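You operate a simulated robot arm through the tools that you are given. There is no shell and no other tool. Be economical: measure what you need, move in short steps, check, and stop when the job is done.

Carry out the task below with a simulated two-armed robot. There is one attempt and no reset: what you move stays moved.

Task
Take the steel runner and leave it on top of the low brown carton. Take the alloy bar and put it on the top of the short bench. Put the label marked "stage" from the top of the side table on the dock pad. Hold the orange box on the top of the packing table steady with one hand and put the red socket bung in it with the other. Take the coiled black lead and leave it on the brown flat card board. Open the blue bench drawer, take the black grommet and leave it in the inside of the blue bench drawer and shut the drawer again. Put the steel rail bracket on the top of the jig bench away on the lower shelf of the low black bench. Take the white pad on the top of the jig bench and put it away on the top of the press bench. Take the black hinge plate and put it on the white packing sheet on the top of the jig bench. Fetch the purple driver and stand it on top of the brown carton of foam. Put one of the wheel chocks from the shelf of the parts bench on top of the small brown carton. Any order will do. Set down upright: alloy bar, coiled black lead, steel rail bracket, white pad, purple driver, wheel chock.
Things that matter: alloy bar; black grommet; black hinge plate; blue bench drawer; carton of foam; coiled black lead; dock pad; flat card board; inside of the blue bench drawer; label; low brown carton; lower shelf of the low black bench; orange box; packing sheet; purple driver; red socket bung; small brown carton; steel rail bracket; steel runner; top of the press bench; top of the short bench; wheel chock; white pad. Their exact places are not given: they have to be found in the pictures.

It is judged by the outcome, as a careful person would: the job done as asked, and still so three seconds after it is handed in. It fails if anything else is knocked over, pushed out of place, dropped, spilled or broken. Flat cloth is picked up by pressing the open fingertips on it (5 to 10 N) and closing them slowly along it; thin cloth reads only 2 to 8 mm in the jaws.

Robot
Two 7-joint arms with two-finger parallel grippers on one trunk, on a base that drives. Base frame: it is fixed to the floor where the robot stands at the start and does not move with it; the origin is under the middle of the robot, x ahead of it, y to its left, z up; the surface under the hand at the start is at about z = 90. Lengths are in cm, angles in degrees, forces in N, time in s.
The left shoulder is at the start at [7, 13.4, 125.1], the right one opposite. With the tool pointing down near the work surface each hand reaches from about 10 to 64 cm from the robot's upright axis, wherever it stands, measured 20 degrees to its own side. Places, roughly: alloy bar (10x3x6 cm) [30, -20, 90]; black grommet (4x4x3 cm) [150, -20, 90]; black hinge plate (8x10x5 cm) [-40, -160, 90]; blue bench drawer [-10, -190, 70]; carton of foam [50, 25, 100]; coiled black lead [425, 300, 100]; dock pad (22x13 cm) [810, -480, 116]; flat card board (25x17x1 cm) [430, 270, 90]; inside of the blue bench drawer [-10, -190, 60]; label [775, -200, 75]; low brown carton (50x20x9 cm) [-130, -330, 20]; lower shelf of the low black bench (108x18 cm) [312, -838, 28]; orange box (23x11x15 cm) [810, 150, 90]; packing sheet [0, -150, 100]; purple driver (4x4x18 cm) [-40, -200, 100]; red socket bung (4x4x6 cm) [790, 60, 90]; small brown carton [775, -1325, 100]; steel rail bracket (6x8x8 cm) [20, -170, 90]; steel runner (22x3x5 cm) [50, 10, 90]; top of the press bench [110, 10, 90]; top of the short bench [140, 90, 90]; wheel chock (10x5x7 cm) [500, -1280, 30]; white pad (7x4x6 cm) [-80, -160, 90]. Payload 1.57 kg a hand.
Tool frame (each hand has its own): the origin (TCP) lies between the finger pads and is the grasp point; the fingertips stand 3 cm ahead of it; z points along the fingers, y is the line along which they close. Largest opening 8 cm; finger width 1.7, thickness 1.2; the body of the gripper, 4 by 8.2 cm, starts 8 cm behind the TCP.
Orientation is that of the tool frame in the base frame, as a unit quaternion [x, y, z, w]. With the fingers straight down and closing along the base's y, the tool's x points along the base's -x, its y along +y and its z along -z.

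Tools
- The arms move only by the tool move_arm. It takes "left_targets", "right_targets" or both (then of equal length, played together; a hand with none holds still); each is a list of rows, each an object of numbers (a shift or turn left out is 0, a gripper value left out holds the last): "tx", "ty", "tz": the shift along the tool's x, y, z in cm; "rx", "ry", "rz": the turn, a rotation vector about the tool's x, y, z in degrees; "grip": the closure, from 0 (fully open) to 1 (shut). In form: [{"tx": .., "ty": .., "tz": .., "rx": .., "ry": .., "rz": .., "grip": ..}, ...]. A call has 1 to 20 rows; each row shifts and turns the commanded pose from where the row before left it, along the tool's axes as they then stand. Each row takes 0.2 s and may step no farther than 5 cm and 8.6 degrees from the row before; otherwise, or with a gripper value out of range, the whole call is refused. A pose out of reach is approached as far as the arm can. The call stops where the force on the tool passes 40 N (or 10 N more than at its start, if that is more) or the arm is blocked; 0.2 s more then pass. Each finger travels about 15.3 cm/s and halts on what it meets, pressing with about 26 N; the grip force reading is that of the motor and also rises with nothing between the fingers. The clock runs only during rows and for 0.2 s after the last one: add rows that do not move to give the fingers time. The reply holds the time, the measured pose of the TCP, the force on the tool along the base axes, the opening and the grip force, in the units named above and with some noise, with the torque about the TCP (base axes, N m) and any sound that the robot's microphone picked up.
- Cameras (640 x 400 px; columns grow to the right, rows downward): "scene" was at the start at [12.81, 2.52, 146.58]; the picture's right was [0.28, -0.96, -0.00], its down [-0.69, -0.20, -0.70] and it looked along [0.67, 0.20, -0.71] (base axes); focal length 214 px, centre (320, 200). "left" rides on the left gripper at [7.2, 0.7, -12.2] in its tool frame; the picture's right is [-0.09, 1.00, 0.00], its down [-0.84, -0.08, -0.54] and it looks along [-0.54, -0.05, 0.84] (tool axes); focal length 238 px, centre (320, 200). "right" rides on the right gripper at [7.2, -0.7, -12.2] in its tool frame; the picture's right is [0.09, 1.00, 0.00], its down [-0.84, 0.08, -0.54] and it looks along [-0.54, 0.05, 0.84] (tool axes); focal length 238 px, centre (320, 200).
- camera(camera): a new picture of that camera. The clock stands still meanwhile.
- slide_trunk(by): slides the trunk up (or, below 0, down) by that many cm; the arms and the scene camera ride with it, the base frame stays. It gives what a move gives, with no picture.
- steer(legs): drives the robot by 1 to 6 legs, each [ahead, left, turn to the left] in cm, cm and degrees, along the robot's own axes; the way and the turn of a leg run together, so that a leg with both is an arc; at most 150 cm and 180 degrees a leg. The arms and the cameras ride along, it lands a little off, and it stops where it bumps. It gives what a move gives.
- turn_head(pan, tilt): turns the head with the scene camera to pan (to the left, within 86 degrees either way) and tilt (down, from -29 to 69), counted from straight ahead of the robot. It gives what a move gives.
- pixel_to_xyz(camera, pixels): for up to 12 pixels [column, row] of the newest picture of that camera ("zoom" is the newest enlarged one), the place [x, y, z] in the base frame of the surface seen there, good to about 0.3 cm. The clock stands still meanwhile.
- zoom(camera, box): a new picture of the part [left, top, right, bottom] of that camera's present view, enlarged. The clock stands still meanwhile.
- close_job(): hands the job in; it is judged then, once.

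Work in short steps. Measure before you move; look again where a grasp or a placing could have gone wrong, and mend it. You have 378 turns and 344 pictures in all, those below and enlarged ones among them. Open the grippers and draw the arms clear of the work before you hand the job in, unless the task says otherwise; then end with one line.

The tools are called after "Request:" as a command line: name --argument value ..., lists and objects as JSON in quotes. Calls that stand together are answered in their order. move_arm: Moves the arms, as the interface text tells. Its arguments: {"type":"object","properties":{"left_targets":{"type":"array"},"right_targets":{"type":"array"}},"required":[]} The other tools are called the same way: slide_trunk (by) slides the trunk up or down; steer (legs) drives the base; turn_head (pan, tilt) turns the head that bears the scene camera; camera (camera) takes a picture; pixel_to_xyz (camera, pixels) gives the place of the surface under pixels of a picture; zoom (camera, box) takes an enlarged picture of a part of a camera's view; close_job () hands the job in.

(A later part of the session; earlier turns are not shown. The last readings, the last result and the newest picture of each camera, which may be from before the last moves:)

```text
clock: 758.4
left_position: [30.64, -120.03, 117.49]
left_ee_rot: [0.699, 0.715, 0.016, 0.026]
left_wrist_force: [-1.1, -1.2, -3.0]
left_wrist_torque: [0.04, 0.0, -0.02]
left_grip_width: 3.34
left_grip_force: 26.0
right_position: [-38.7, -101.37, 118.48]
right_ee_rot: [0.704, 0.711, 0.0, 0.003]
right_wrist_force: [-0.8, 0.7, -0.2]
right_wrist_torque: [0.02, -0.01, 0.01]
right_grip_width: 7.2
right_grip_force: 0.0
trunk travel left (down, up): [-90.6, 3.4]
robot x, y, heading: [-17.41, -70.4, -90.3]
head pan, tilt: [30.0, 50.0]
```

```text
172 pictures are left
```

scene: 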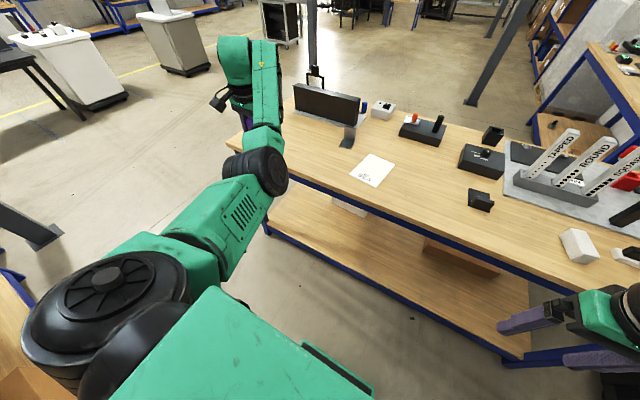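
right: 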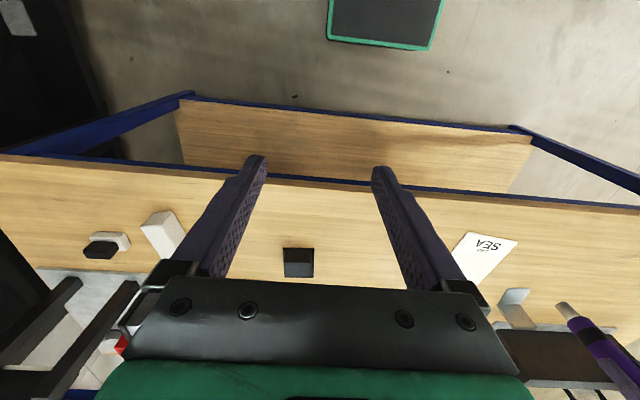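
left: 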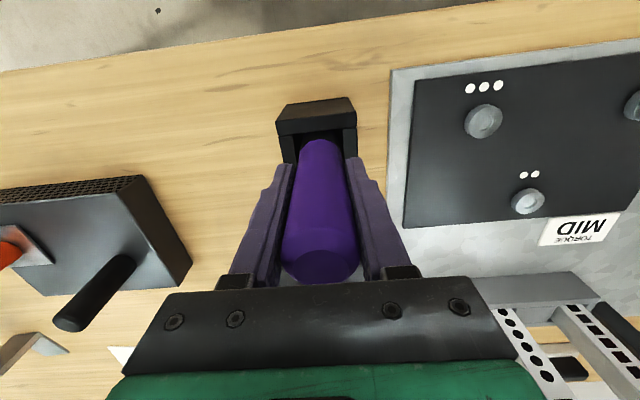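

The arm is nearly straight now. I stretch it fully outward, then bring the hand back in to see which way the elbow goes.

Request:
move_arm --left_targets '[{"ty": 4.5, "tz": -2}, {"ty": 4.5, "tz": -2}, {"ty": 4, "tx": 3}, {"tx": 4.5}, {"tx": 4.5}, {"tx": 4.5}, {"tx": 4.5}, {}]'

Request:
camera --camera "scene"

```text
clock: 760.2
left_position: [39.44, -98.82, 120.07]
left_ee_rot: [0.698, 0.715, 0.016, 0.026]
left_wrist_force: [0.1, -0.3, -3.4]
left_wrist_torque: [0.01, -0.01, -0.01]
left_grip_width: 3.36
left_grip_force: 25.9
left hand out of reach, approached as far as the arm can: row 2
right_position: [-38.7, -101.51, 118.49]
right_ee_rot: [0.704, 0.71, 0.0, 0.003]
right_wrist_force: [-0.2, -0.1, -0.1]
right_wrist_torque: [0.01, 0.0, 0.03]
right_grip_width: 7.2
right_grip_force: 0.1
trunk travel left (down, up): [-90.6, 3.4]
robot x, y, heading: [-17.3, -70.57, -89.8]
head pan, tilt: [30.0, 50.0]
```

```text
171 pictures are left
```

scene: 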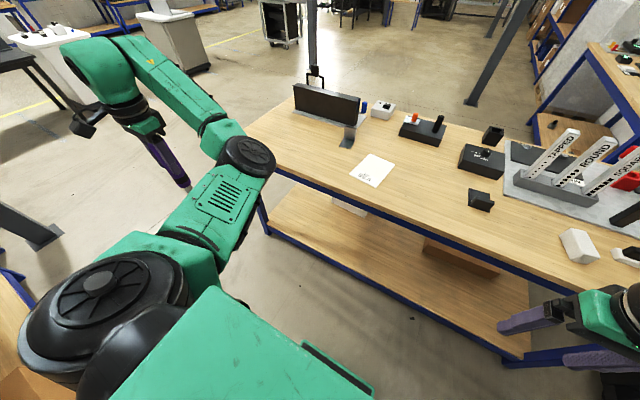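

Request:
pixel_to_xyz --camera "scene" --pixels '[[250, 155], [220, 205], [140, 80], [100, 60], [183, 180], [480, 200], [575, 245], [625, 255]]'

Request:
zoom --camera "scene" --box '[520, 200, 640, 290]'

```text
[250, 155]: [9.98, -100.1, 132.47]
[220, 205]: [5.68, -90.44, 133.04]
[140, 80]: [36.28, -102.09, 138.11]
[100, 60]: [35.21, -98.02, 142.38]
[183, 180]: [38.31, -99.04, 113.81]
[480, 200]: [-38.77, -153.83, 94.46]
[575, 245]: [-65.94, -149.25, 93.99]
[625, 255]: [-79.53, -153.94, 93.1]
```

```text
4.44 times, centred on (580, 245) of scene
```

zoom: 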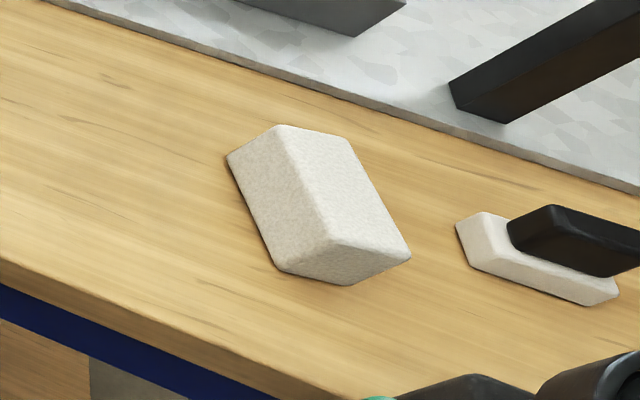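

The item at (-80,-154) is a white pad with a black handle; the other is a plain block. I move in to y -112 and west to see both from the right hand camera.

Request:
steer --legs '[[41, 0, 0], [0, -30, 0]]'

Request:
camera --camera "right"

```text
clock: 764.4
left_position: [9.61, -139.97, 119.87]
left_ee_rot: [0.7, 0.713, 0.015, 0.025]
left_wrist_force: [-0.6, 0.6, -2.6]
left_wrist_torque: [0.01, 0.02, 0.04]
left_grip_width: 3.38
left_grip_force: 25.5
right_position: [-68.65, -142.19, 118.69]
right_ee_rot: [0.705, 0.709, -0.001, 0.002]
right_wrist_force: [0.6, -0.6, -0.8]
right_wrist_torque: [0.03, 0.0, -0.02]
right_grip_width: 7.22
right_grip_force: 0.0
trunk travel left (down, up): [-90.6, 3.4]
robot x, y, heading: [-47.35, -111.48, -90.3]
head pan, tilt: [30.0, 50.0]
```

```text
169 pictures are left
```

right: 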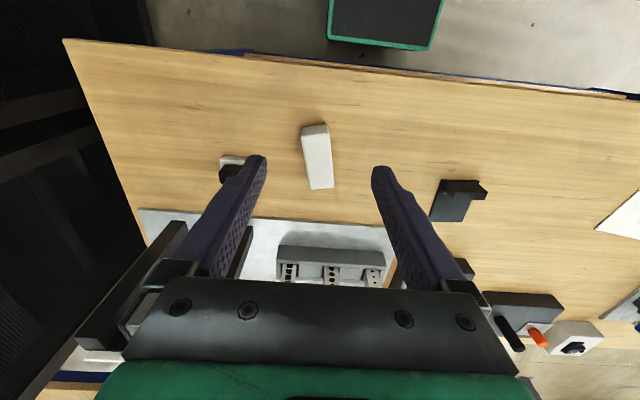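

Request:
pixel_to_xyz --camera "right" --pixels '[[304, 140], [329, 138], [313, 188], [332, 186], [316, 128], [224, 160], [242, 158], [230, 170], [228, 178], [238, 172], [447, 186], [470, 190]]'

Request:
zoom --camera "right" --box '[190, 110, 360, 210]'

```text
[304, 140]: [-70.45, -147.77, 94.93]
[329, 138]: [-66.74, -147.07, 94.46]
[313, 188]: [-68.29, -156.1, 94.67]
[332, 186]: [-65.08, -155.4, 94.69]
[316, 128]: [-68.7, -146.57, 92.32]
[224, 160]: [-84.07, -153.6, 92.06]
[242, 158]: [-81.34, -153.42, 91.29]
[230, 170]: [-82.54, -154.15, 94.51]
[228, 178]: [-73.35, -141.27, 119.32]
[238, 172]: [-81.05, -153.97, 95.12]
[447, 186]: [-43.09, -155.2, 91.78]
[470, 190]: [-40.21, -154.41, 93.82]
```

```text
3.76 times, centred on (275, 160) of right
```

zoom: 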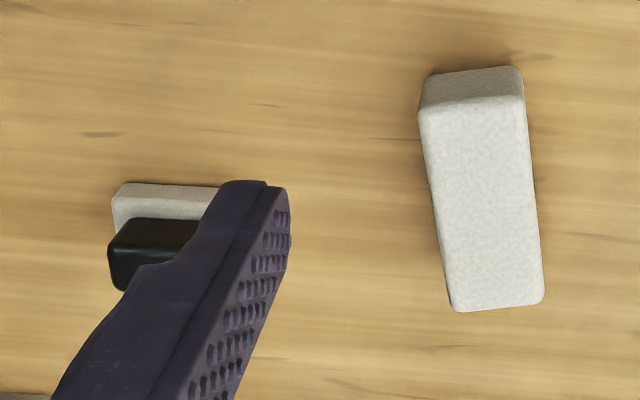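

The pad with the handle is 7x4x6 – that's the white pad. First the hinge plate: I go back east 30 and turn the right hand 90 degrees to close on its upright flap.

Request:
steer --legs '[[0, 28, 0]]'

Request:
move_arm --right_targets '[{"tx": -4, "rz": 8.5}, {"tx": -2, "rz": 8.5, "grip": 0.2}, {"rz": 8.5}, {"rz": 8.5}, {"rz": 8.5}, {"rz": 8.5}, {"rz": 8.5}, {"rz": 8.5}, {"rz": 8.5}, {"rz": 8.5}, {"rz": 5}]'

Request:
camera --camera "right"

```text
clock: 766.3
left_position: [37.65, -140.17, 120.24]
left_ee_rot: [0.7, 0.713, 0.018, 0.028]
left_wrist_force: [0.4, -0.6, -3.3]
left_wrist_torque: [0.04, -0.02, 0.02]
left_grip_width: 3.35
left_grip_force: 26.1
right_position: [-40.58, -142.42, 118.49]
right_ee_rot: [0.706, 0.708, 0.0, 0.003]
right_wrist_force: [0.3, -0.5, -0.4]
right_wrist_torque: [0.0, -0.01, -0.03]
right_grip_width: 7.22
right_grip_force: 0.1
trunk travel left (down, up): [-90.6, 3.4]
robot x, y, heading: [-18.83, -111.85, -90.3]
head pan, tilt: [30.0, 50.0]
```

```text
clock: 768.7
left_position: [37.88, -140.34, 120.17]
left_ee_rot: [0.7, 0.713, 0.017, 0.026]
left_wrist_force: [-1.0, -0.9, -2.6]
left_wrist_torque: [0.01, 0.04, -0.04]
left_grip_width: 3.34
left_grip_force: 26.5
right_position: [-40.54, -148.55, 118.56]
right_ee_rot: [1.0, 0.001, 0.001, 0.003]
right_wrist_force: [0.5, 0.1, -0.2]
right_wrist_torque: [-0.01, 0.0, 0.01]
right_grip_width: 6.41
right_grip_force: 0.0
trunk travel left (down, up): [-90.6, 3.4]
robot x, y, heading: [-18.96, -111.9, -90.4]
head pan, tilt: [30.0, 50.0]
```

```text
167 pictures are left
```

right: 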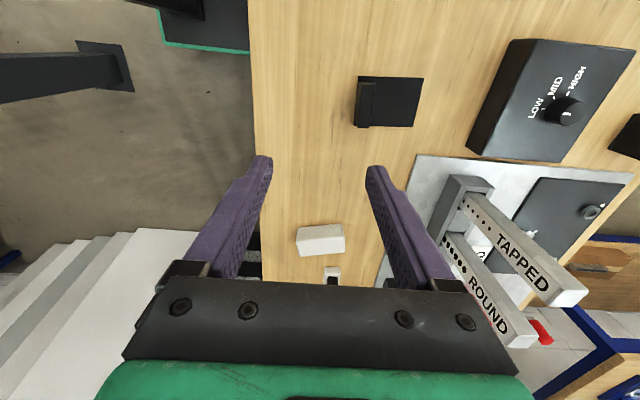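

Request:
zoom --camera "right" --box '[330, 60, 450, 145]'

Request:
pixel_to_xyz --camera "right" --pixels '[[360, 86], [359, 122], [367, 105], [373, 105], [372, 86], [371, 124], [420, 100], [400, 125], [400, 78]]'

```text
4.71 times, centred on (390, 102) of right
```

zoom: 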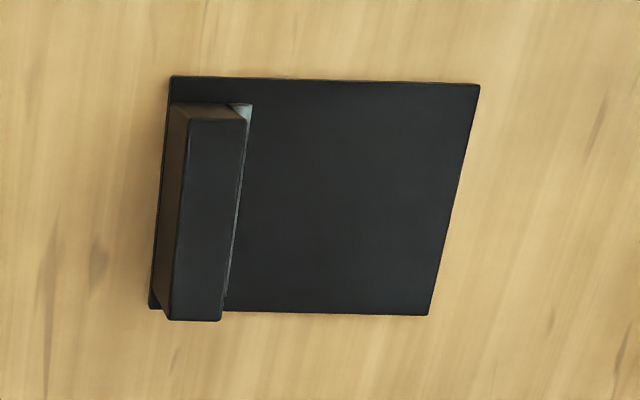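

```text
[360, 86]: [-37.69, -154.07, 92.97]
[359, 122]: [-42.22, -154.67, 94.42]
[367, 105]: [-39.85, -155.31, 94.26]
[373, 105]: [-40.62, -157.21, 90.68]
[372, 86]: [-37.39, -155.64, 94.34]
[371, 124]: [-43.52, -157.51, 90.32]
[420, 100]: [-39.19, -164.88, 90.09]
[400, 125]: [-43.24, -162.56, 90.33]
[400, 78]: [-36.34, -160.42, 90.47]
```

Flap centre (-40,-155.2), top z 94.4. I move over and lower.

Request:
move_arm --right_targets '[{"tx": 0.5, "ty": 3.4}, {"ty": 3.3}, {"tz": 4.5}, {"tz": 4.5}, {"tz": 4.5}, {"tz": 4.5}, {}]'

Request:
camera --camera "right"

```text
clock: 770.3
left_position: [37.82, -140.29, 120.11]
left_ee_rot: [0.7, 0.713, 0.016, 0.025]
left_wrist_force: [-0.1, -0.3, -3.7]
left_wrist_torque: [0.06, -0.03, 0.01]
left_grip_width: 3.37
left_grip_force: 26.4
right_position: [-40.23, -155.07, 100.59]
right_ee_rot: [1.0, 0.002, 0.002, 0.003]
right_wrist_force: [-0.4, 0.3, 0.0]
right_wrist_torque: [-0.02, -0.05, 0.02]
right_grip_width: 6.42
right_grip_force: 0.0
trunk travel left (down, up): [-90.6, 3.4]
robot x, y, heading: [-18.66, -111.46, -90.7]
head pan, tilt: [30.0, 50.0]
```

```text
165 pictures are left
```

right: 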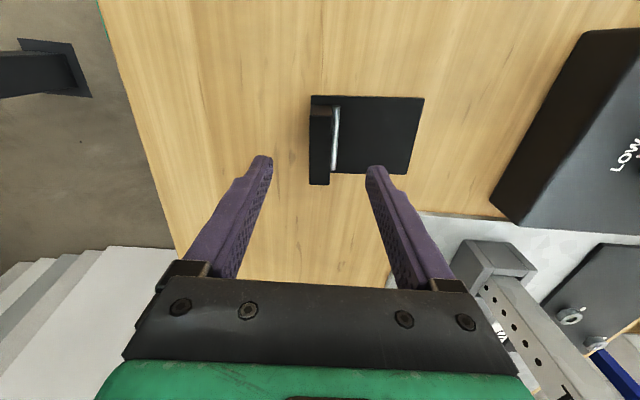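

Centred. I lower to z 94.4 and grip.

Request:
move_arm --right_targets '[{"tz": 3.5}, {"tz": 2.6}, {}, {"grip": 0.5}, {"grip": 0.8}, {"grip": 1}, {"grip": 1}, {"grip": 1}]'

Request:
camera --camera "right"

```text
clock: 772.1
left_position: [37.92, -140.14, 120.1]
left_ee_rot: [0.7, 0.713, 0.017, 0.026]
left_wrist_force: [0.9, 0.3, -3.1]
left_wrist_torque: [0.02, 0.01, 0.0]
left_grip_width: 3.37
left_grip_force: 25.8
right_position: [-39.98, -155.23, 94.62]
right_ee_rot: [1.0, 0.002, 0.002, 0.003]
right_wrist_force: [-0.7, 0.6, 0.1]
right_wrist_torque: [0.04, 0.01, 0.03]
right_grip_width: 1.76
right_grip_force: 26.0
trunk travel left (down, up): [-90.6, 3.4]
robot x, y, heading: [-18.75, -111.42, -90.5]
head pan, tilt: [30.0, 50.0]
```

```text
164 pictures are left
```

right: 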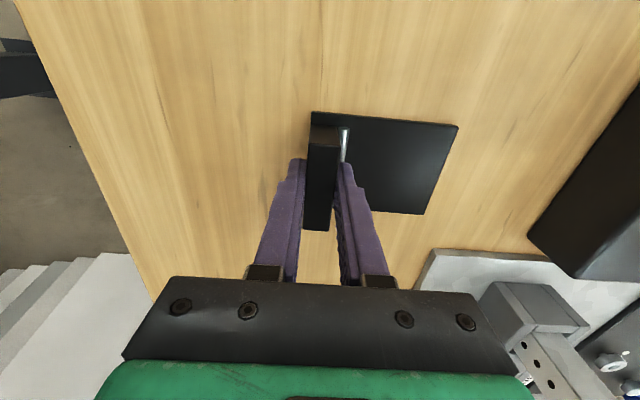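

Gripped (1.8 cm). I lift 10 cm and measure the packing sheet.

Request:
move_arm --right_targets '[{"tz": -2}, {"tz": -4}, {"tz": -4}]'

Request:
turn_head --pan 5 --tilt 55

Request:
camera --camera "scene"

```text
clock: 772.9
left_position: [37.9, -140.19, 120.14]
left_ee_rot: [0.7, 0.713, 0.017, 0.026]
left_wrist_force: [-0.7, -0.5, -2.8]
left_wrist_torque: [0.01, 0.02, 0.01]
left_grip_width: 3.36
left_grip_force: 25.9
right_position: [-40.16, -155.15, 104.46]
right_ee_rot: [1.0, 0.002, 0.002, 0.003]
right_wrist_force: [-0.2, 0.5, -0.8]
right_wrist_torque: [0.05, 0.0, 0.0]
right_grip_width: 1.75
right_grip_force: 25.9
trunk travel left (down, up): [-90.6, 3.4]
robot x, y, heading: [-18.8, -111.63, -90.5]
head pan, tilt: [30.0, 50.0]
```

```text
clock: 773.8
left_position: [37.88, -140.23, 120.07]
left_ee_rot: [0.7, 0.713, 0.017, 0.026]
left_wrist_force: [-0.1, -0.8, -2.8]
left_wrist_torque: [0.0, 0.01, 0.04]
left_grip_width: 3.35
left_grip_force: 25.5
right_position: [-40.09, -155.19, 104.48]
right_ee_rot: [1.0, 0.003, 0.002, 0.003]
right_wrist_force: [-0.8, -0.6, -1.6]
right_wrist_torque: [0.02, 0.01, -0.02]
right_grip_width: 1.74
right_grip_force: 26.2
trunk travel left (down, up): [-90.6, 3.4]
robot x, y, heading: [-18.66, -111.58, -90.3]
head pan, tilt: [5.0, 55.0]
```

```text
163 pictures are left
```

scene: 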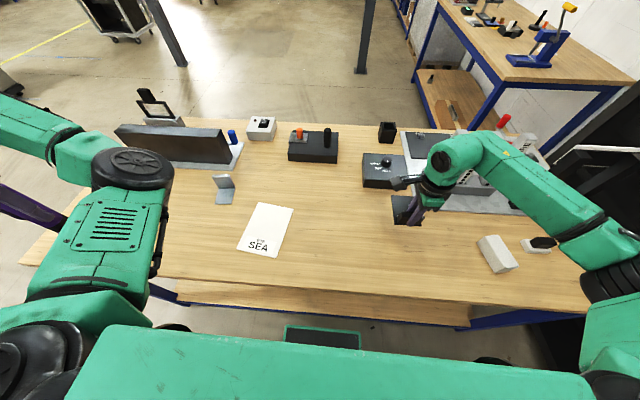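

Request:
pixel_to_xyz --camera "scene" --pixels '[[257, 203], [293, 209], [237, 250], [274, 258], [265, 230], [222, 185], [215, 200], [230, 190], [218, 177], [233, 185]]'

Request:
zoom --camera "scene" --box '[180, 150, 320, 240]'

```text
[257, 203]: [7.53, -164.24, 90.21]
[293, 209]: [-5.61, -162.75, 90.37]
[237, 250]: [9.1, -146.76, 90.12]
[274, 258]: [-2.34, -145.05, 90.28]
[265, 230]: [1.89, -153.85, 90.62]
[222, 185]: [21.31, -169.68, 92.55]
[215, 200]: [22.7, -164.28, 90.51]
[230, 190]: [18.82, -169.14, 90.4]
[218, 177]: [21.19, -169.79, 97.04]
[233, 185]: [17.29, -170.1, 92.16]
```

```text
4.44 times, centred on (250, 195) of scene
```

zoom: 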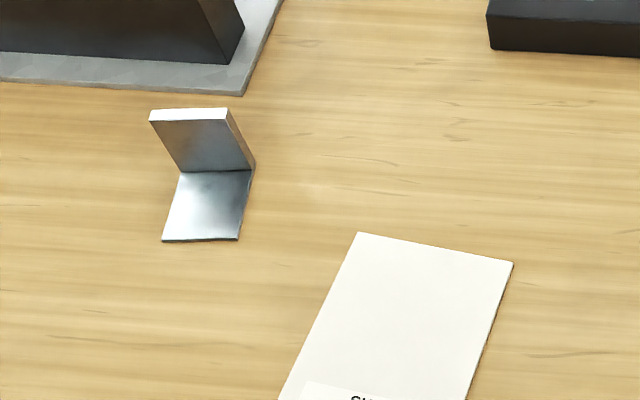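

Sheet centre (2.2,-154.7), 13x18. I sidestep east 42 and set the hinge down with its centre there.

Request:
steer --legs '[[0, 42, 0]]'

Request:
camera --camera "right"

```text
clock: 776.4
left_position: [79.59, -140.3, 120.15]
left_ee_rot: [0.7, 0.714, 0.017, 0.026]
left_wrist_force: [0.1, 0.3, -2.3]
left_wrist_torque: [0.03, -0.01, 0.03]
left_grip_width: 3.36
left_grip_force: 26.4
right_position: [1.77, -155.51, 104.32]
right_ee_rot: [1.0, 0.002, 0.003, 0.003]
right_wrist_force: [-0.3, -0.6, -2.1]
right_wrist_torque: [-0.03, -0.01, 0.0]
right_grip_width: 1.72
right_grip_force: 26.5
trunk travel left (down, up): [-90.6, 3.4]
robot x, y, heading: [23.31, -111.76, -90.3]
head pan, tilt: [5.0, 55.0]
```

```text
161 pictures are left
```

right: 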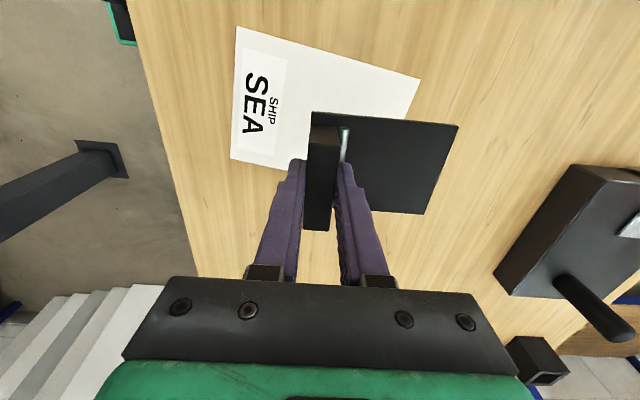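

Request:
move_arm --right_targets '[{"ty": -4.3, "tx": 0.6}, {"tz": 4}, {"tz": 4}, {"tz": 1}, {}]'

Request:
camera --camera "right"

```text
clock: 777.6
left_position: [79.77, -140.37, 120.1]
left_ee_rot: [0.699, 0.714, 0.016, 0.025]
left_wrist_force: [0.2, -0.4, -3.1]
left_wrist_torque: [0.02, 0.01, 0.0]
left_grip_width: 3.36
left_grip_force: 26.0
right_position: [2.54, -151.2, 95.21]
right_ee_rot: [1.0, 0.002, 0.001, 0.003]
right_wrist_force: [0.1, 0.0, -1.2]
right_wrist_torque: [0.03, -0.01, 0.02]
right_grip_width: 1.73
right_grip_force: 25.6
trunk travel left (down, up): [-90.6, 3.4]
robot x, y, heading: [23.16, -112.12, -90.1]
head pan, tilt: [5.0, 55.0]
```

```text
160 pictures are left
```

right: 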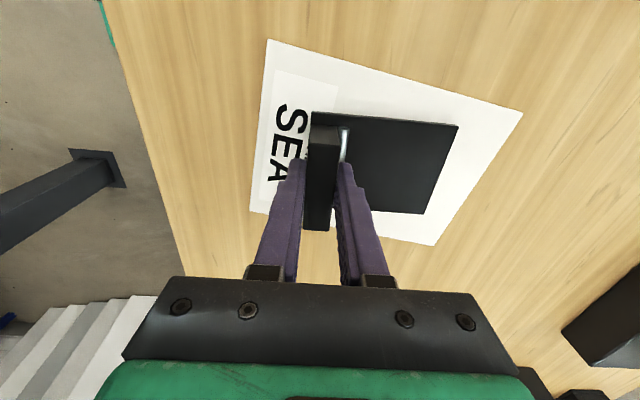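

I shift 0.8 cm east to centre it on the sheet, and lower to contact.

Request:
move_arm --right_targets '[{"tx": 0.9}, {"tz": 0.4}, {"tz": 0.3}, {}]'

```text
clock: 778.6
left_position: [79.85, -140.31, 120.09]
left_ee_rot: [0.7, 0.713, 0.016, 0.027]
left_wrist_force: [-0.2, 0.8, -2.5]
left_wrist_torque: [0.06, -0.02, -0.03]
left_grip_width: 3.37
left_grip_force: 26.4
right_position: [3.58, -151.2, 94.9]
right_ee_rot: [1.0, 0.002, 0.002, 0.005]
right_wrist_force: [-0.9, 0.0, 10.8]
right_wrist_torque: [0.1, 0.09, 0.01]
right_grip_width: 1.72
right_grip_force: 25.7
trunk travel left (down, up): [-90.6, 3.4]
robot x, y, heading: [23.41, -111.66, -90.3]
head pan, tilt: [5.0, 55.0]
```

Request:
move_arm --right_targets '[{"tz": -0.1, "grip": 0.8}, {"grip": 0.6}, {"grip": 0.45}, {"tz": -3}, {"tz": -4.5}, {"tz": -4.5}]'

Request:
camera --camera "right"

```text
clock: 780.0
left_position: [79.89, -140.35, 120.12]
left_ee_rot: [0.7, 0.714, 0.015, 0.026]
left_wrist_force: [-0.3, -0.8, -3.3]
left_wrist_torque: [0.02, 0.02, 0.0]
left_grip_width: 3.35
left_grip_force: 26.6
right_position: [3.44, -151.12, 106.9]
right_ee_rot: [1.0, 0.003, 0.001, 0.002]
right_wrist_force: [-0.4, 0.5, 0.7]
right_wrist_torque: [-0.01, -0.03, -0.01]
right_grip_width: 4.38
right_grip_force: 0.1
trunk travel left (down, up): [-90.6, 3.4]
robot x, y, heading: [23.07, -111.65, -90.3]
head pan, tilt: [5.0, 55.0]
```

```text
159 pictures are left
```

right: 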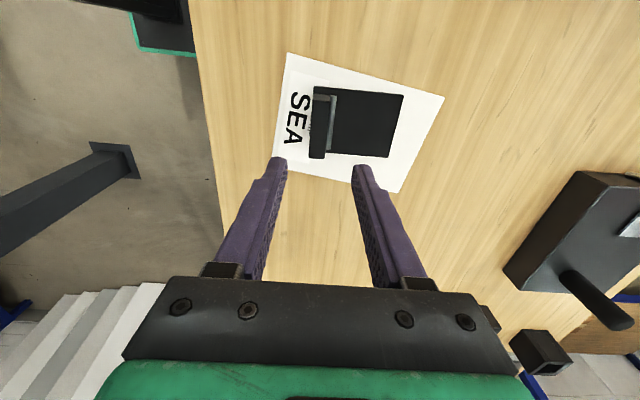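

The hinge plate lies on the packing sheet. Next the white pad: I sidestep west 84 and look.

Request:
steer --legs '[[0, -83, 0]]'

Request:
camera --camera "right"

Request:
turn_head --pan -20 --tilt 50

Request:
camera --camera "scene"

```text
clock: 784.5
left_position: [-4.07, -140.01, 119.96]
left_ee_rot: [0.703, 0.711, 0.015, 0.025]
left_wrist_force: [-0.9, 0.6, -2.9]
left_wrist_torque: [0.01, 0.0, 0.03]
left_grip_width: 3.35
left_grip_force: 25.9
right_position: [-80.56, -150.35, 106.75]
right_ee_rot: [1.0, -0.003, 0.001, 0.003]
right_wrist_force: [0.1, -0.5, 0.3]
right_wrist_torque: [0.05, 0.02, -0.01]
right_grip_width: 4.42
right_grip_force: 0.0
trunk travel left (down, up): [-90.6, 3.4]
robot x, y, heading: [-60.57, -110.95, -90.6]
head pan, tilt: [5.0, 55.0]
```

```text
158 pictures are left
```

right: 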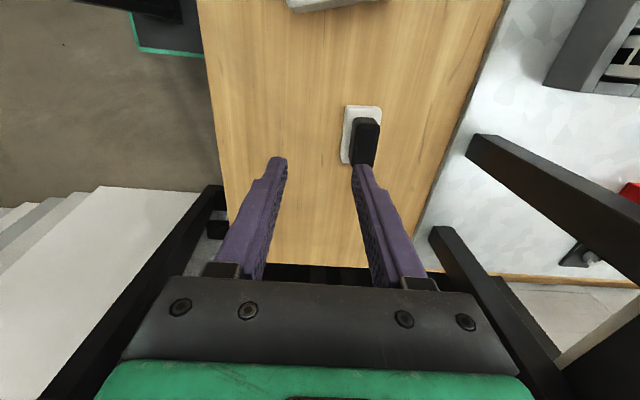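

```text
clock: 785.4
left_position: [-4.24, -140.16, 120.12]
left_ee_rot: [0.703, 0.711, 0.016, 0.026]
left_wrist_force: [-0.2, 0.2, -3.9]
left_wrist_torque: [0.0, 0.02, 0.05]
left_grip_width: 3.35
left_grip_force: 25.7
right_position: [-80.96, -150.37, 106.85]
right_ee_rot: [1.0, -0.002, 0.002, 0.003]
right_wrist_force: [-0.3, -0.3, 0.4]
right_wrist_torque: [0.02, 0.01, 0.02]
right_grip_width: 4.41
right_grip_force: 0.1
trunk travel left (down, up): [-90.6, 3.4]
robot x, y, heading: [-60.37, -111.19, -90.8]
head pan, tilt: [-20.0, 50.0]
```

```text
157 pictures are left
```

scene: 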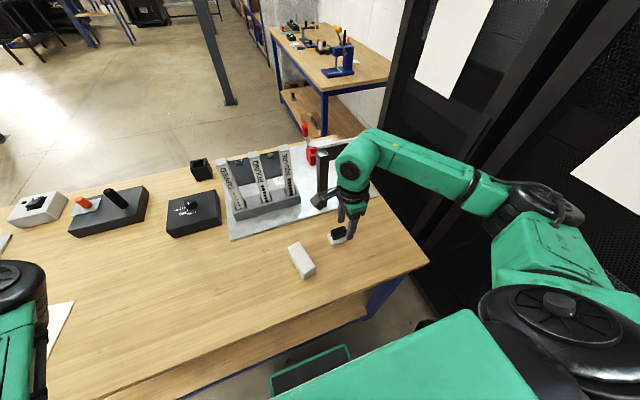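

Request:
pixel_to_xyz --camera "right" --pixels '[[347, 110], [378, 110], [345, 160], [366, 125], [370, 160], [358, 160], [478, 145], [445, 240], [560, 200], [360, 120], [378, 125]]'

Request:
zoom --camera "right" --box '[320, 85, 420, 185]'

```text
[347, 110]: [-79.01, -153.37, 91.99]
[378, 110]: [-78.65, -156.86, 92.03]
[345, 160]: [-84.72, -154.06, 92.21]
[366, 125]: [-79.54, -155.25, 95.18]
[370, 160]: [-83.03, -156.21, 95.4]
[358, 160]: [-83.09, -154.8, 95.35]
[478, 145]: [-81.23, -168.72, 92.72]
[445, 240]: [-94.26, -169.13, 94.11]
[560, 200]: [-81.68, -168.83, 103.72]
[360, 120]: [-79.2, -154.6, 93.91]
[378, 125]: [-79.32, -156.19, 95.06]
```

```text
4.00 times, centred on (370, 135) of right
```

zoom: 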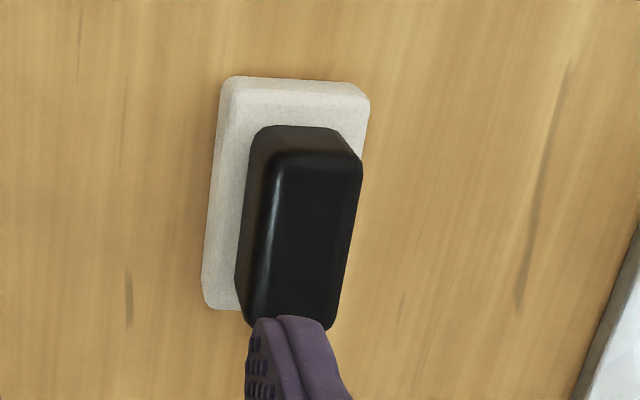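

Pad handle centre (-81.7,-155.4), top z 95.4. I move over it, lower and grip the handle.

Request:
move_arm --right_targets '[{"tx": -0.8, "ty": 4.5}, {"ty": 0.5}, {"tz": 4}, {"tz": 4}, {"tz": 3.2}, {}]'

Request:
camera --camera "right"

```text
clock: 786.8
left_position: [-4.12, -139.98, 120.09]
left_ee_rot: [0.702, 0.711, 0.016, 0.025]
left_wrist_force: [0.3, -0.1, -3.0]
left_wrist_torque: [0.01, 0.01, 0.02]
left_grip_width: 3.36
left_grip_force: 26.0
right_position: [-81.48, -155.41, 95.56]
right_ee_rot: [1.0, -0.001, 0.003, 0.002]
right_wrist_force: [-0.2, 0.3, 0.2]
right_wrist_torque: [0.02, -0.01, 0.01]
right_grip_width: 4.39
right_grip_force: 0.1
trunk travel left (down, up): [-90.6, 3.4]
robot x, y, heading: [-60.69, -110.88, -90.8]
head pan, tilt: [-20.0, 50.0]
```

```text
155 pictures are left
```

right: 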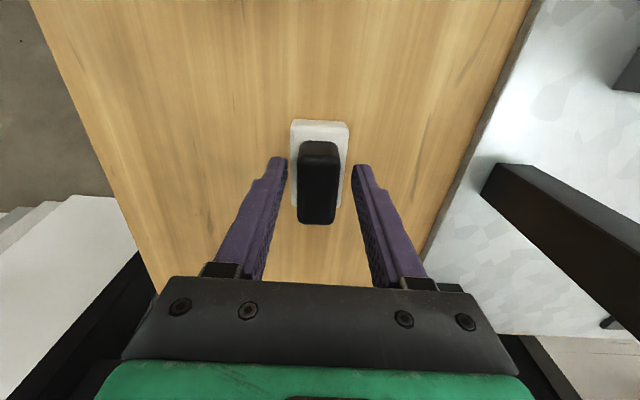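

Request:
move_arm --right_targets '[{"grip": 0.6}, {"grip": 0.8}, {"grip": 1}, {"grip": 1}, {"grip": 1}, {"tz": -2}, {"tz": -4}, {"tz": -4.5}, {"tz": -4.5}]'

Request:
camera --camera "right"

```text
clock: 788.8
left_position: [-4.15, -139.97, 120.1]
left_ee_rot: [0.702, 0.711, 0.016, 0.026]
left_wrist_force: [-0.4, 0.4, -3.5]
left_wrist_torque: [0.01, 0.02, -0.03]
left_grip_width: 3.36
left_grip_force: 26.2
right_position: [-81.58, -155.29, 110.56]
right_ee_rot: [1.0, -0.001, 0.001, 0.003]
right_wrist_force: [0.2, 0.3, -0.8]
right_wrist_torque: [-0.02, 0.0, -0.01]
right_grip_width: 2.49
right_grip_force: 25.2
trunk travel left (down, up): [-90.6, 3.4]
robot x, y, heading: [-60.17, -111.11, -90.4]
head pan, tilt: [-20.0, 50.0]
```

```text
154 pictures are left
```

right: 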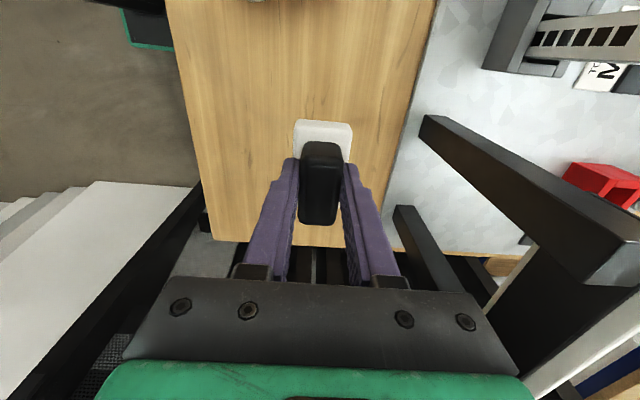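

Pad held. I go east, turn to face the press bench front (heading 0), and move north to the start position.

Request:
steer --legs '[[0, 58, 0.5], [-25, 0, 0], [0, 0, 90], [0, 85, 0]]'

Request:
turn_head --pan 15 --tilt 45

Request:
camera --camera "scene"

```text
clock: 801.4
left_position: [25.15, 54.79, 120.17]
left_ee_rot: [-0.013, 0.999, 0.029, 0.007]
left_wrist_force: [0.1, -0.4, -3.3]
left_wrist_torque: [0.0, 0.08, -0.03]
left_grip_width: 3.36
left_grip_force: 26.1
right_position: [41.45, -22.31, 110.52]
right_ee_rot: [0.703, 0.711, 0.004, 0.001]
right_wrist_force: [0.2, 0.5, 0.2]
right_wrist_torque: [-0.02, 0.08, -0.02]
right_grip_width: 2.5
right_grip_force: 25.6
trunk travel left (down, up): [-90.6, 3.4]
robot x, y, heading: [-3.26, -1.71, -0.1]
head pan, tilt: [-20.0, 50.0]
```

```text
clock: 802.4
left_position: [25.14, 54.84, 120.04]
left_ee_rot: [-0.012, 0.999, 0.03, 0.007]
left_wrist_force: [-0.7, -1.1, -3.3]
left_wrist_torque: [-0.02, 0.01, -0.03]
left_grip_width: 3.36
left_grip_force: 25.8
right_position: [41.39, -22.24, 110.54]
right_ee_rot: [0.704, 0.71, 0.003, 0.001]
right_wrist_force: [-0.3, 0.0, -1.0]
right_wrist_torque: [0.04, 0.0, -0.01]
right_grip_width: 2.5
right_grip_force: 26.2
trunk travel left (down, up): [-90.6, 3.4]
robot x, y, heading: [-3.58, -1.96, 0.1]
head pan, tilt: [15.0, 45.0]
```

```text
153 pictures are left
```

scene: 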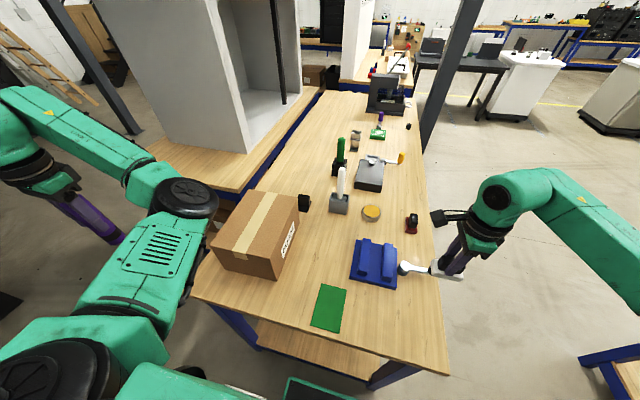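

I set the pad down at about (30,-16) on the press bench, where it's clear.

Request:
move_arm --right_targets '[{"tx": 2, "ty": -4}, {"tx": 2, "ty": -4}, {"tx": 2, "ty": -3.2}, {"tz": 4.5}, {"tz": 4.5}, {"tz": 4.5}, {}]'

Request:
camera --camera "right"

```text
clock: 804.0
left_position: [25.25, 54.91, 120.19]
left_ee_rot: [-0.012, 0.999, 0.03, 0.007]
left_wrist_force: [0.1, -0.2, -3.7]
left_wrist_torque: [-0.01, 0.02, 0.02]
left_grip_width: 3.38
left_grip_force: 25.4
right_position: [30.24, -16.35, 97.09]
right_ee_rot: [0.704, 0.711, 0.002, 0.002]
right_wrist_force: [0.5, -0.1, -0.3]
right_wrist_torque: [0.0, -0.02, -0.01]
right_grip_width: 2.49
right_grip_force: 25.6
trunk travel left (down, up): [-90.6, 3.4]
robot x, y, heading: [-3.11, -1.87, 0.0]
head pan, tilt: [15.0, 45.0]
```

```text
152 pictures are left
```

right: 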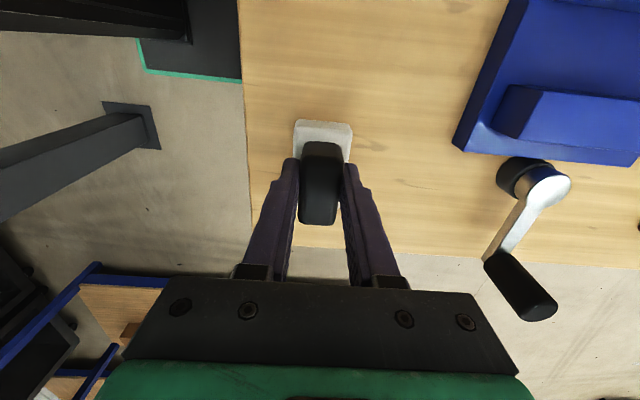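

Request:
move_arm --right_targets '[{"tz": 1.2}, {"tz": 0.3}, {}]'

```text
clock: 804.8
left_position: [25.23, 54.89, 120.15]
left_ee_rot: [-0.012, 0.999, 0.03, 0.006]
left_wrist_force: [1.2, -0.7, -3.4]
left_wrist_torque: [-0.02, 0.01, 0.0]
left_grip_width: 3.37
left_grip_force: 25.5
right_position: [30.18, -16.21, 95.52]
right_ee_rot: [0.703, 0.711, 0.003, 0.0]
right_wrist_force: [0.3, 1.2, 0.0]
right_wrist_torque: [-0.02, -0.01, -0.02]
right_grip_width: 2.49
right_grip_force: 26.2
trunk travel left (down, up): [-90.6, 3.4]
robot x, y, heading: [-3.53, -1.79, 0.2]
head pan, tilt: [15.0, 45.0]
```

Request:
move_arm --right_targets '[{"tz": 0.2}, {"tz": 0.1}, {}]'

```text
clock: 805.6
left_position: [24.97, 54.91, 120.18]
left_ee_rot: [-0.012, 0.999, 0.029, 0.007]
left_wrist_force: [0.1, 0.4, -3.1]
left_wrist_torque: [-0.02, 0.01, 0.02]
left_grip_width: 3.36
left_grip_force: 25.7
right_position: [30.09, -16.17, 95.38]
right_ee_rot: [0.703, 0.711, 0.005, 0.001]
right_wrist_force: [3.8, -3.6, 24.3]
right_wrist_torque: [-0.02, 0.14, 0.02]
right_grip_width: 2.52
right_grip_force: 26.2
trunk travel left (down, up): [-90.6, 3.4]
robot x, y, heading: [-3.04, -1.48, -0.1]
head pan, tilt: [15.0, 45.0]
```

Contact. I release and rise.

Request:
move_arm --right_targets '[{"tz": -0.2}, {"grip": 0.7}, {"grip": 0.5}, {"grip": 0.4}, {"tz": -3}, {"tz": -4.5}, {"tz": -4.5}, {"tz": -4}]'

Request:
camera --camera "right"

Request:
camera --camera "left"

```text
clock: 807.4
left_position: [25.09, 55.0, 120.19]
left_ee_rot: [-0.012, 0.999, 0.03, 0.006]
left_wrist_force: [0.9, -0.7, -2.4]
left_wrist_torque: [0.02, 0.0, 0.01]
left_grip_width: 3.36
left_grip_force: 26.4
right_position: [30.18, -16.13, 111.47]
right_ee_rot: [0.703, 0.711, 0.002, 0.001]
right_wrist_force: [0.5, -0.1, -0.7]
right_wrist_torque: [0.0, 0.0, 0.02]
right_grip_width: 4.81
right_grip_force: 0.2
trunk travel left (down, up): [-90.6, 3.4]
robot x, y, heading: [-2.88, -1.78, 0.1]
head pan, tilt: [15.0, 45.0]
```

```text
151 pictures are left
```

right: 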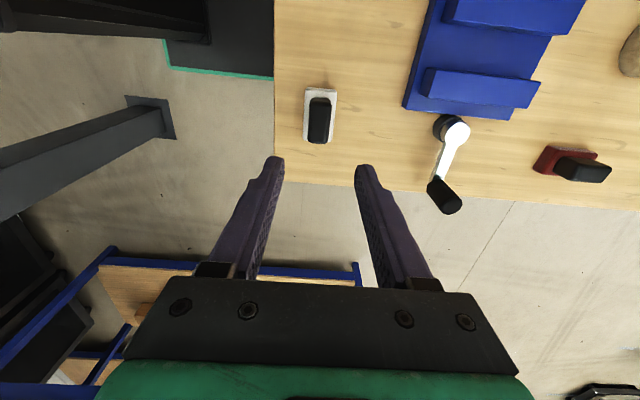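

```text
150 pictures are left
```

left: 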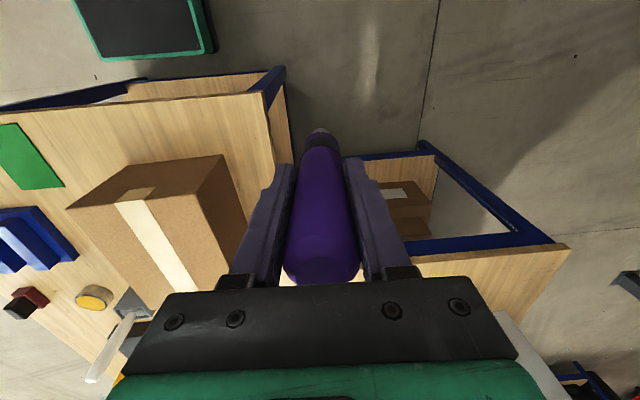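

The white pad stands on the press bench. Now the driver: I level the left hand (about 3.5 degrees) and move it over the foam carton.

Request:
move_arm --left_targets '[{"rx": 3.5, "ry": 1}, {"tz": -1}, {"tx": -3.4, "ty": -3.4}, {"tx": -3.4, "ty": -3.4}, {"tx": -3.4, "ty": -3.4}, {"tx": -3.4, "ty": -3.4}, {"tx": -3.4, "ty": -3.4}, {"tx": -3.4, "ty": -3.4}, {}]'

Request:
camera --camera "scene"

```text
clock: 809.4
left_position: [46.15, 34.95, 121.11]
left_ee_rot: [-0.014, 1.0, -0.001, -0.001]
left_wrist_force: [-0.4, 0.0, -3.0]
left_wrist_torque: [0.0, 0.0, 0.04]
left_grip_width: 3.38
left_grip_force: 26.3
right_position: [30.08, -16.19, 111.34]
right_ee_rot: [0.703, 0.711, 0.003, 0.0]
right_wrist_force: [-0.9, 0.1, 0.7]
right_wrist_torque: [-0.03, 0.0, -0.02]
right_grip_width: 4.83
right_grip_force: 0.1
trunk travel left (down, up): [-90.6, 3.4]
robot x, y, heading: [-2.96, -1.76, 0.4]
head pan, tilt: [15.0, 45.0]
```

```text
149 pictures are left
```

scene: 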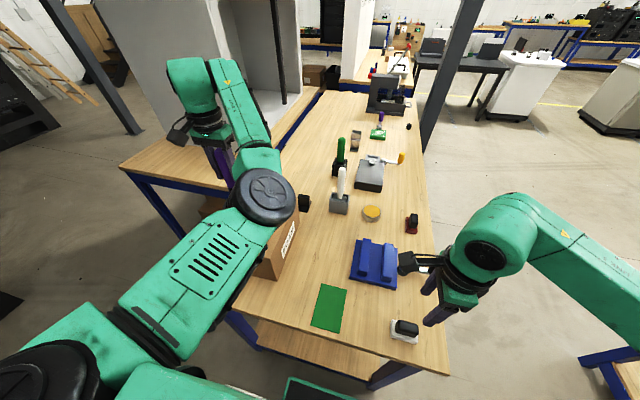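

Level and over the carton at (46,35). I move 3 cm further in and check with the left camera.

Request:
move_arm --left_targets '[{"tx": -1.5, "ty": -2}, {"ty": -2}, {}]'

Request:
camera --camera "left"

```text
clock: 810.2
left_position: [47.58, 31.14, 121.05]
left_ee_rot: [-0.012, 1.0, -0.002, -0.002]
left_wrist_force: [0.9, -0.2, -3.2]
left_wrist_torque: [-0.03, 0.0, -0.03]
left_grip_width: 3.37
left_grip_force: 26.2
right_position: [30.16, -16.23, 111.43]
right_ee_rot: [0.703, 0.711, 0.003, 0.001]
right_wrist_force: [-0.3, -0.4, -0.6]
right_wrist_torque: [0.01, 0.02, -0.02]
right_grip_width: 4.79
right_grip_force: 0.1
trunk travel left (down, up): [-90.6, 3.4]
robot x, y, heading: [-3.15, -2.14, -0.0]
head pan, tilt: [15.0, 45.0]
```

```text
148 pictures are left
```

left: 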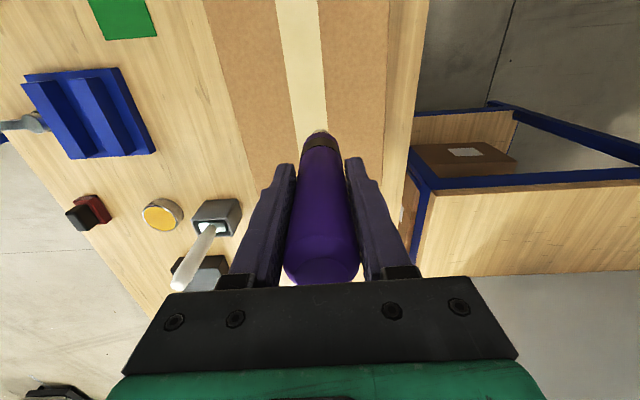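

The driver sits straight in the jaws, over the tape on the carton. I lower 4 cm, then feel for contact.

Request:
move_arm --left_targets '[{"tz": 2.5}, {"tz": 1.6}, {}]'

Request:
move_arm --left_targets '[{"tz": 0.3}, {"tz": 0.2}, {}]'

```text
clock: 811.0
left_position: [47.68, 31.06, 117.1]
left_ee_rot: [-0.013, 1.0, -0.001, -0.002]
left_wrist_force: [0.1, 0.8, -2.9]
left_wrist_torque: [0.03, 0.03, -0.01]
left_grip_width: 3.38
left_grip_force: 26.4
right_position: [30.07, -16.23, 111.35]
right_ee_rot: [0.703, 0.711, 0.003, 0.001]
right_wrist_force: [0.3, -1.0, 0.1]
right_wrist_torque: [0.01, 0.01, -0.02]
right_grip_width: 4.83
right_grip_force: 0.2
trunk travel left (down, up): [-90.6, 3.4]
robot x, y, heading: [-3.54, -1.99, -0.1]
head pan, tilt: [15.0, 45.0]
```

```text
clock: 811.8
left_position: [47.65, 31.01, 116.46]
left_ee_rot: [-0.013, 1.0, -0.001, -0.002]
left_wrist_force: [-0.5, -0.5, -2.2]
left_wrist_torque: [-0.04, 0.06, 0.04]
left_grip_width: 3.36
left_grip_force: 25.8
right_position: [30.21, -16.14, 111.49]
right_ee_rot: [0.703, 0.711, 0.003, 0.0]
right_wrist_force: [0.6, 0.0, 0.1]
right_wrist_torque: [0.0, -0.02, 0.0]
right_grip_width: 4.81
right_grip_force: 0.1
trunk travel left (down, up): [-90.6, 3.4]
robot x, y, heading: [-3.13, -1.75, -0.3]
head pan, tilt: [15.0, 45.0]
```

Request:
move_arm --left_targets '[{"tz": 0.2}, {"tz": 0.15}, {}]'

```text
clock: 812.6
left_position: [47.63, 30.91, 116.25]
left_ee_rot: [-0.012, 1.0, 0.0, 0.0]
left_wrist_force: [4.2, 2.5, 9.2]
left_wrist_torque: [0.27, -0.4, 0.0]
left_grip_width: 3.37
left_grip_force: 25.5
right_position: [30.13, -16.47, 111.43]
right_ee_rot: [0.704, 0.711, 0.005, 0.001]
right_wrist_force: [-0.1, -0.9, -0.4]
right_wrist_torque: [0.02, 0.02, 0.02]
right_grip_width: 4.8
right_grip_force: 0.1
trunk travel left (down, up): [-90.6, 3.4]
robot x, y, heading: [-3.14, -1.62, 0.1]
head pan, tilt: [15.0, 45.0]
```

Contact. I open very slowly in small steps and look before leaving.

Request:
move_arm --left_targets '[{"tz": -0.15}, {"grip": 0.58}, {"grip": 0.57}, {"grip": 0.56}, {"grip": 0.55}, {"grip": 0.54}, {"grip": 0.52}, {"grip": 0.5}, {}, {}]'

Request:
camera --camera "left"

```text
clock: 814.8
left_position: [47.64, 30.9, 116.24]
left_ee_rot: [-0.012, 1.0, -0.001, -0.002]
left_wrist_force: [-0.4, 0.2, 0.7]
left_wrist_torque: [-0.02, 0.02, 0.0]
left_grip_width: 4.0
left_grip_force: 0.0
right_position: [30.06, -16.38, 111.45]
right_ee_rot: [0.703, 0.711, 0.003, 0.002]
right_wrist_force: [0.4, -0.2, -0.6]
right_wrist_torque: [0.02, -0.01, 0.04]
right_grip_width: 4.77
right_grip_force: 0.0
trunk travel left (down, up): [-90.6, 3.4]
robot x, y, heading: [-3.23, -1.79, -0.2]
head pan, tilt: [15.0, 45.0]
```

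```text
147 pictures are left
```

left: 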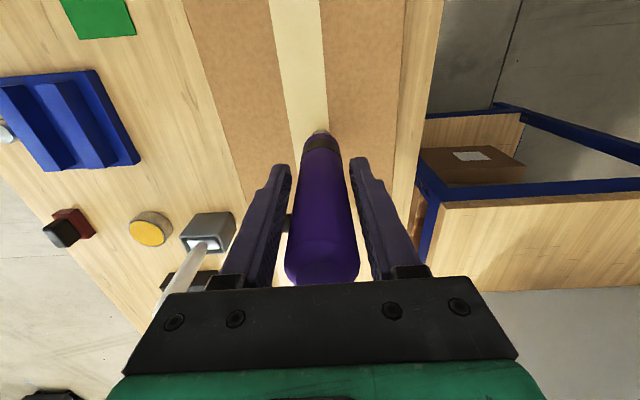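

It stands by itself. I open wider and rise straight up above it.

Request:
move_arm --left_targets '[{"grip": 0.4}, {"grip": 0.25}, {"grip": 0.15}, {}, {"tz": -2.5}, {"tz": -3}, {"tz": -3.5}, {"tz": -3.5}, {}]'

Request:
camera --camera "left"

```text
clock: 816.8
left_position: [47.7, 31.07, 128.82]
left_ee_rot: [-0.012, 1.0, -0.001, -0.001]
left_wrist_force: [-1.5, -0.3, -0.5]
left_wrist_torque: [-0.02, -0.01, 0.01]
left_grip_width: 6.82
left_grip_force: 0.1
right_position: [30.12, -16.45, 111.29]
right_ee_rot: [0.703, 0.711, 0.003, 0.001]
right_wrist_force: [0.5, 0.0, 0.8]
right_wrist_torque: [0.02, -0.01, 0.0]
right_grip_width: 4.82
right_grip_force: 0.0
trunk travel left (down, up): [-90.6, 3.4]
robot x, y, heading: [-3.21, -1.77, 0.1]
head pan, tilt: [15.0, 45.0]
```

```text
146 pictures are left
```

left: 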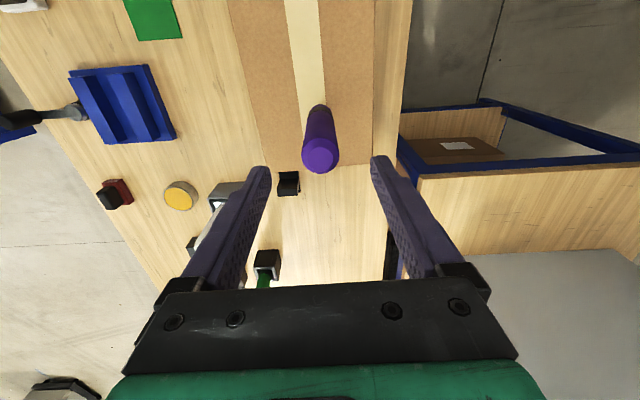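

The driver stands on the carton. I raise the trunk 3 cm and swing the left hand out to the left, clear of it.

Request:
slide_trunk --by 3.2

Request:
move_arm --left_targets '[{"ty": 3}, {"ty": 4}, {"ty": 4}, {"ty": 4, "tx": 3}, {"ty": 4, "tx": 3}, {"tx": 4}, {"tx": 4}, {}]'

Request:
camera --camera "scene"

```text
clock: 817.6
left_position: [47.66, 31.09, 132.04]
left_ee_rot: [-0.012, 1.0, -0.001, -0.002]
left_wrist_force: [-0.4, -0.5, 0.4]
left_wrist_torque: [0.02, 0.0, 0.0]
left_grip_width: 6.81
left_grip_force: 0.1
right_position: [30.1, -16.34, 114.57]
right_ee_rot: [0.703, 0.711, 0.003, 0.0]
right_wrist_force: [0.1, -0.5, -0.5]
right_wrist_torque: [-0.03, -0.01, 0.05]
right_grip_width: 4.8
right_grip_force: 0.1
trunk travel left (down, up): [-93.8, 0.2]
robot x, y, heading: [-2.94, -1.44, 0.0]
head pan, tilt: [15.0, 45.0]
```

```text
clock: 819.4
left_position: [33.07, 49.71, 131.93]
left_ee_rot: [-0.013, 1.0, -0.002, -0.001]
left_wrist_force: [0.4, 0.2, -0.5]
left_wrist_torque: [0.0, 0.0, -0.02]
left_grip_width: 6.78
left_grip_force: 0.0
right_position: [30.07, -16.27, 114.67]
right_ee_rot: [0.703, 0.711, 0.003, 0.002]
right_wrist_force: [-0.6, -0.4, -0.1]
right_wrist_torque: [-0.02, -0.01, 0.05]
right_grip_width: 4.81
right_grip_force: 0.0
trunk travel left (down, up): [-93.8, 0.2]
robot x, y, heading: [-3.18, -1.82, -0.0]
head pan, tilt: [15.0, 45.0]
```

```text
145 pictures are left
```

scene: 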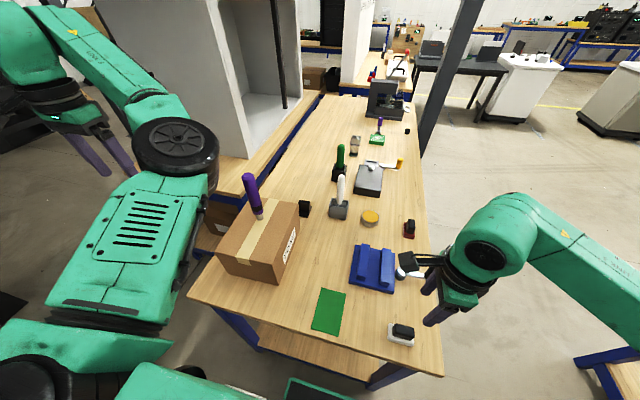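

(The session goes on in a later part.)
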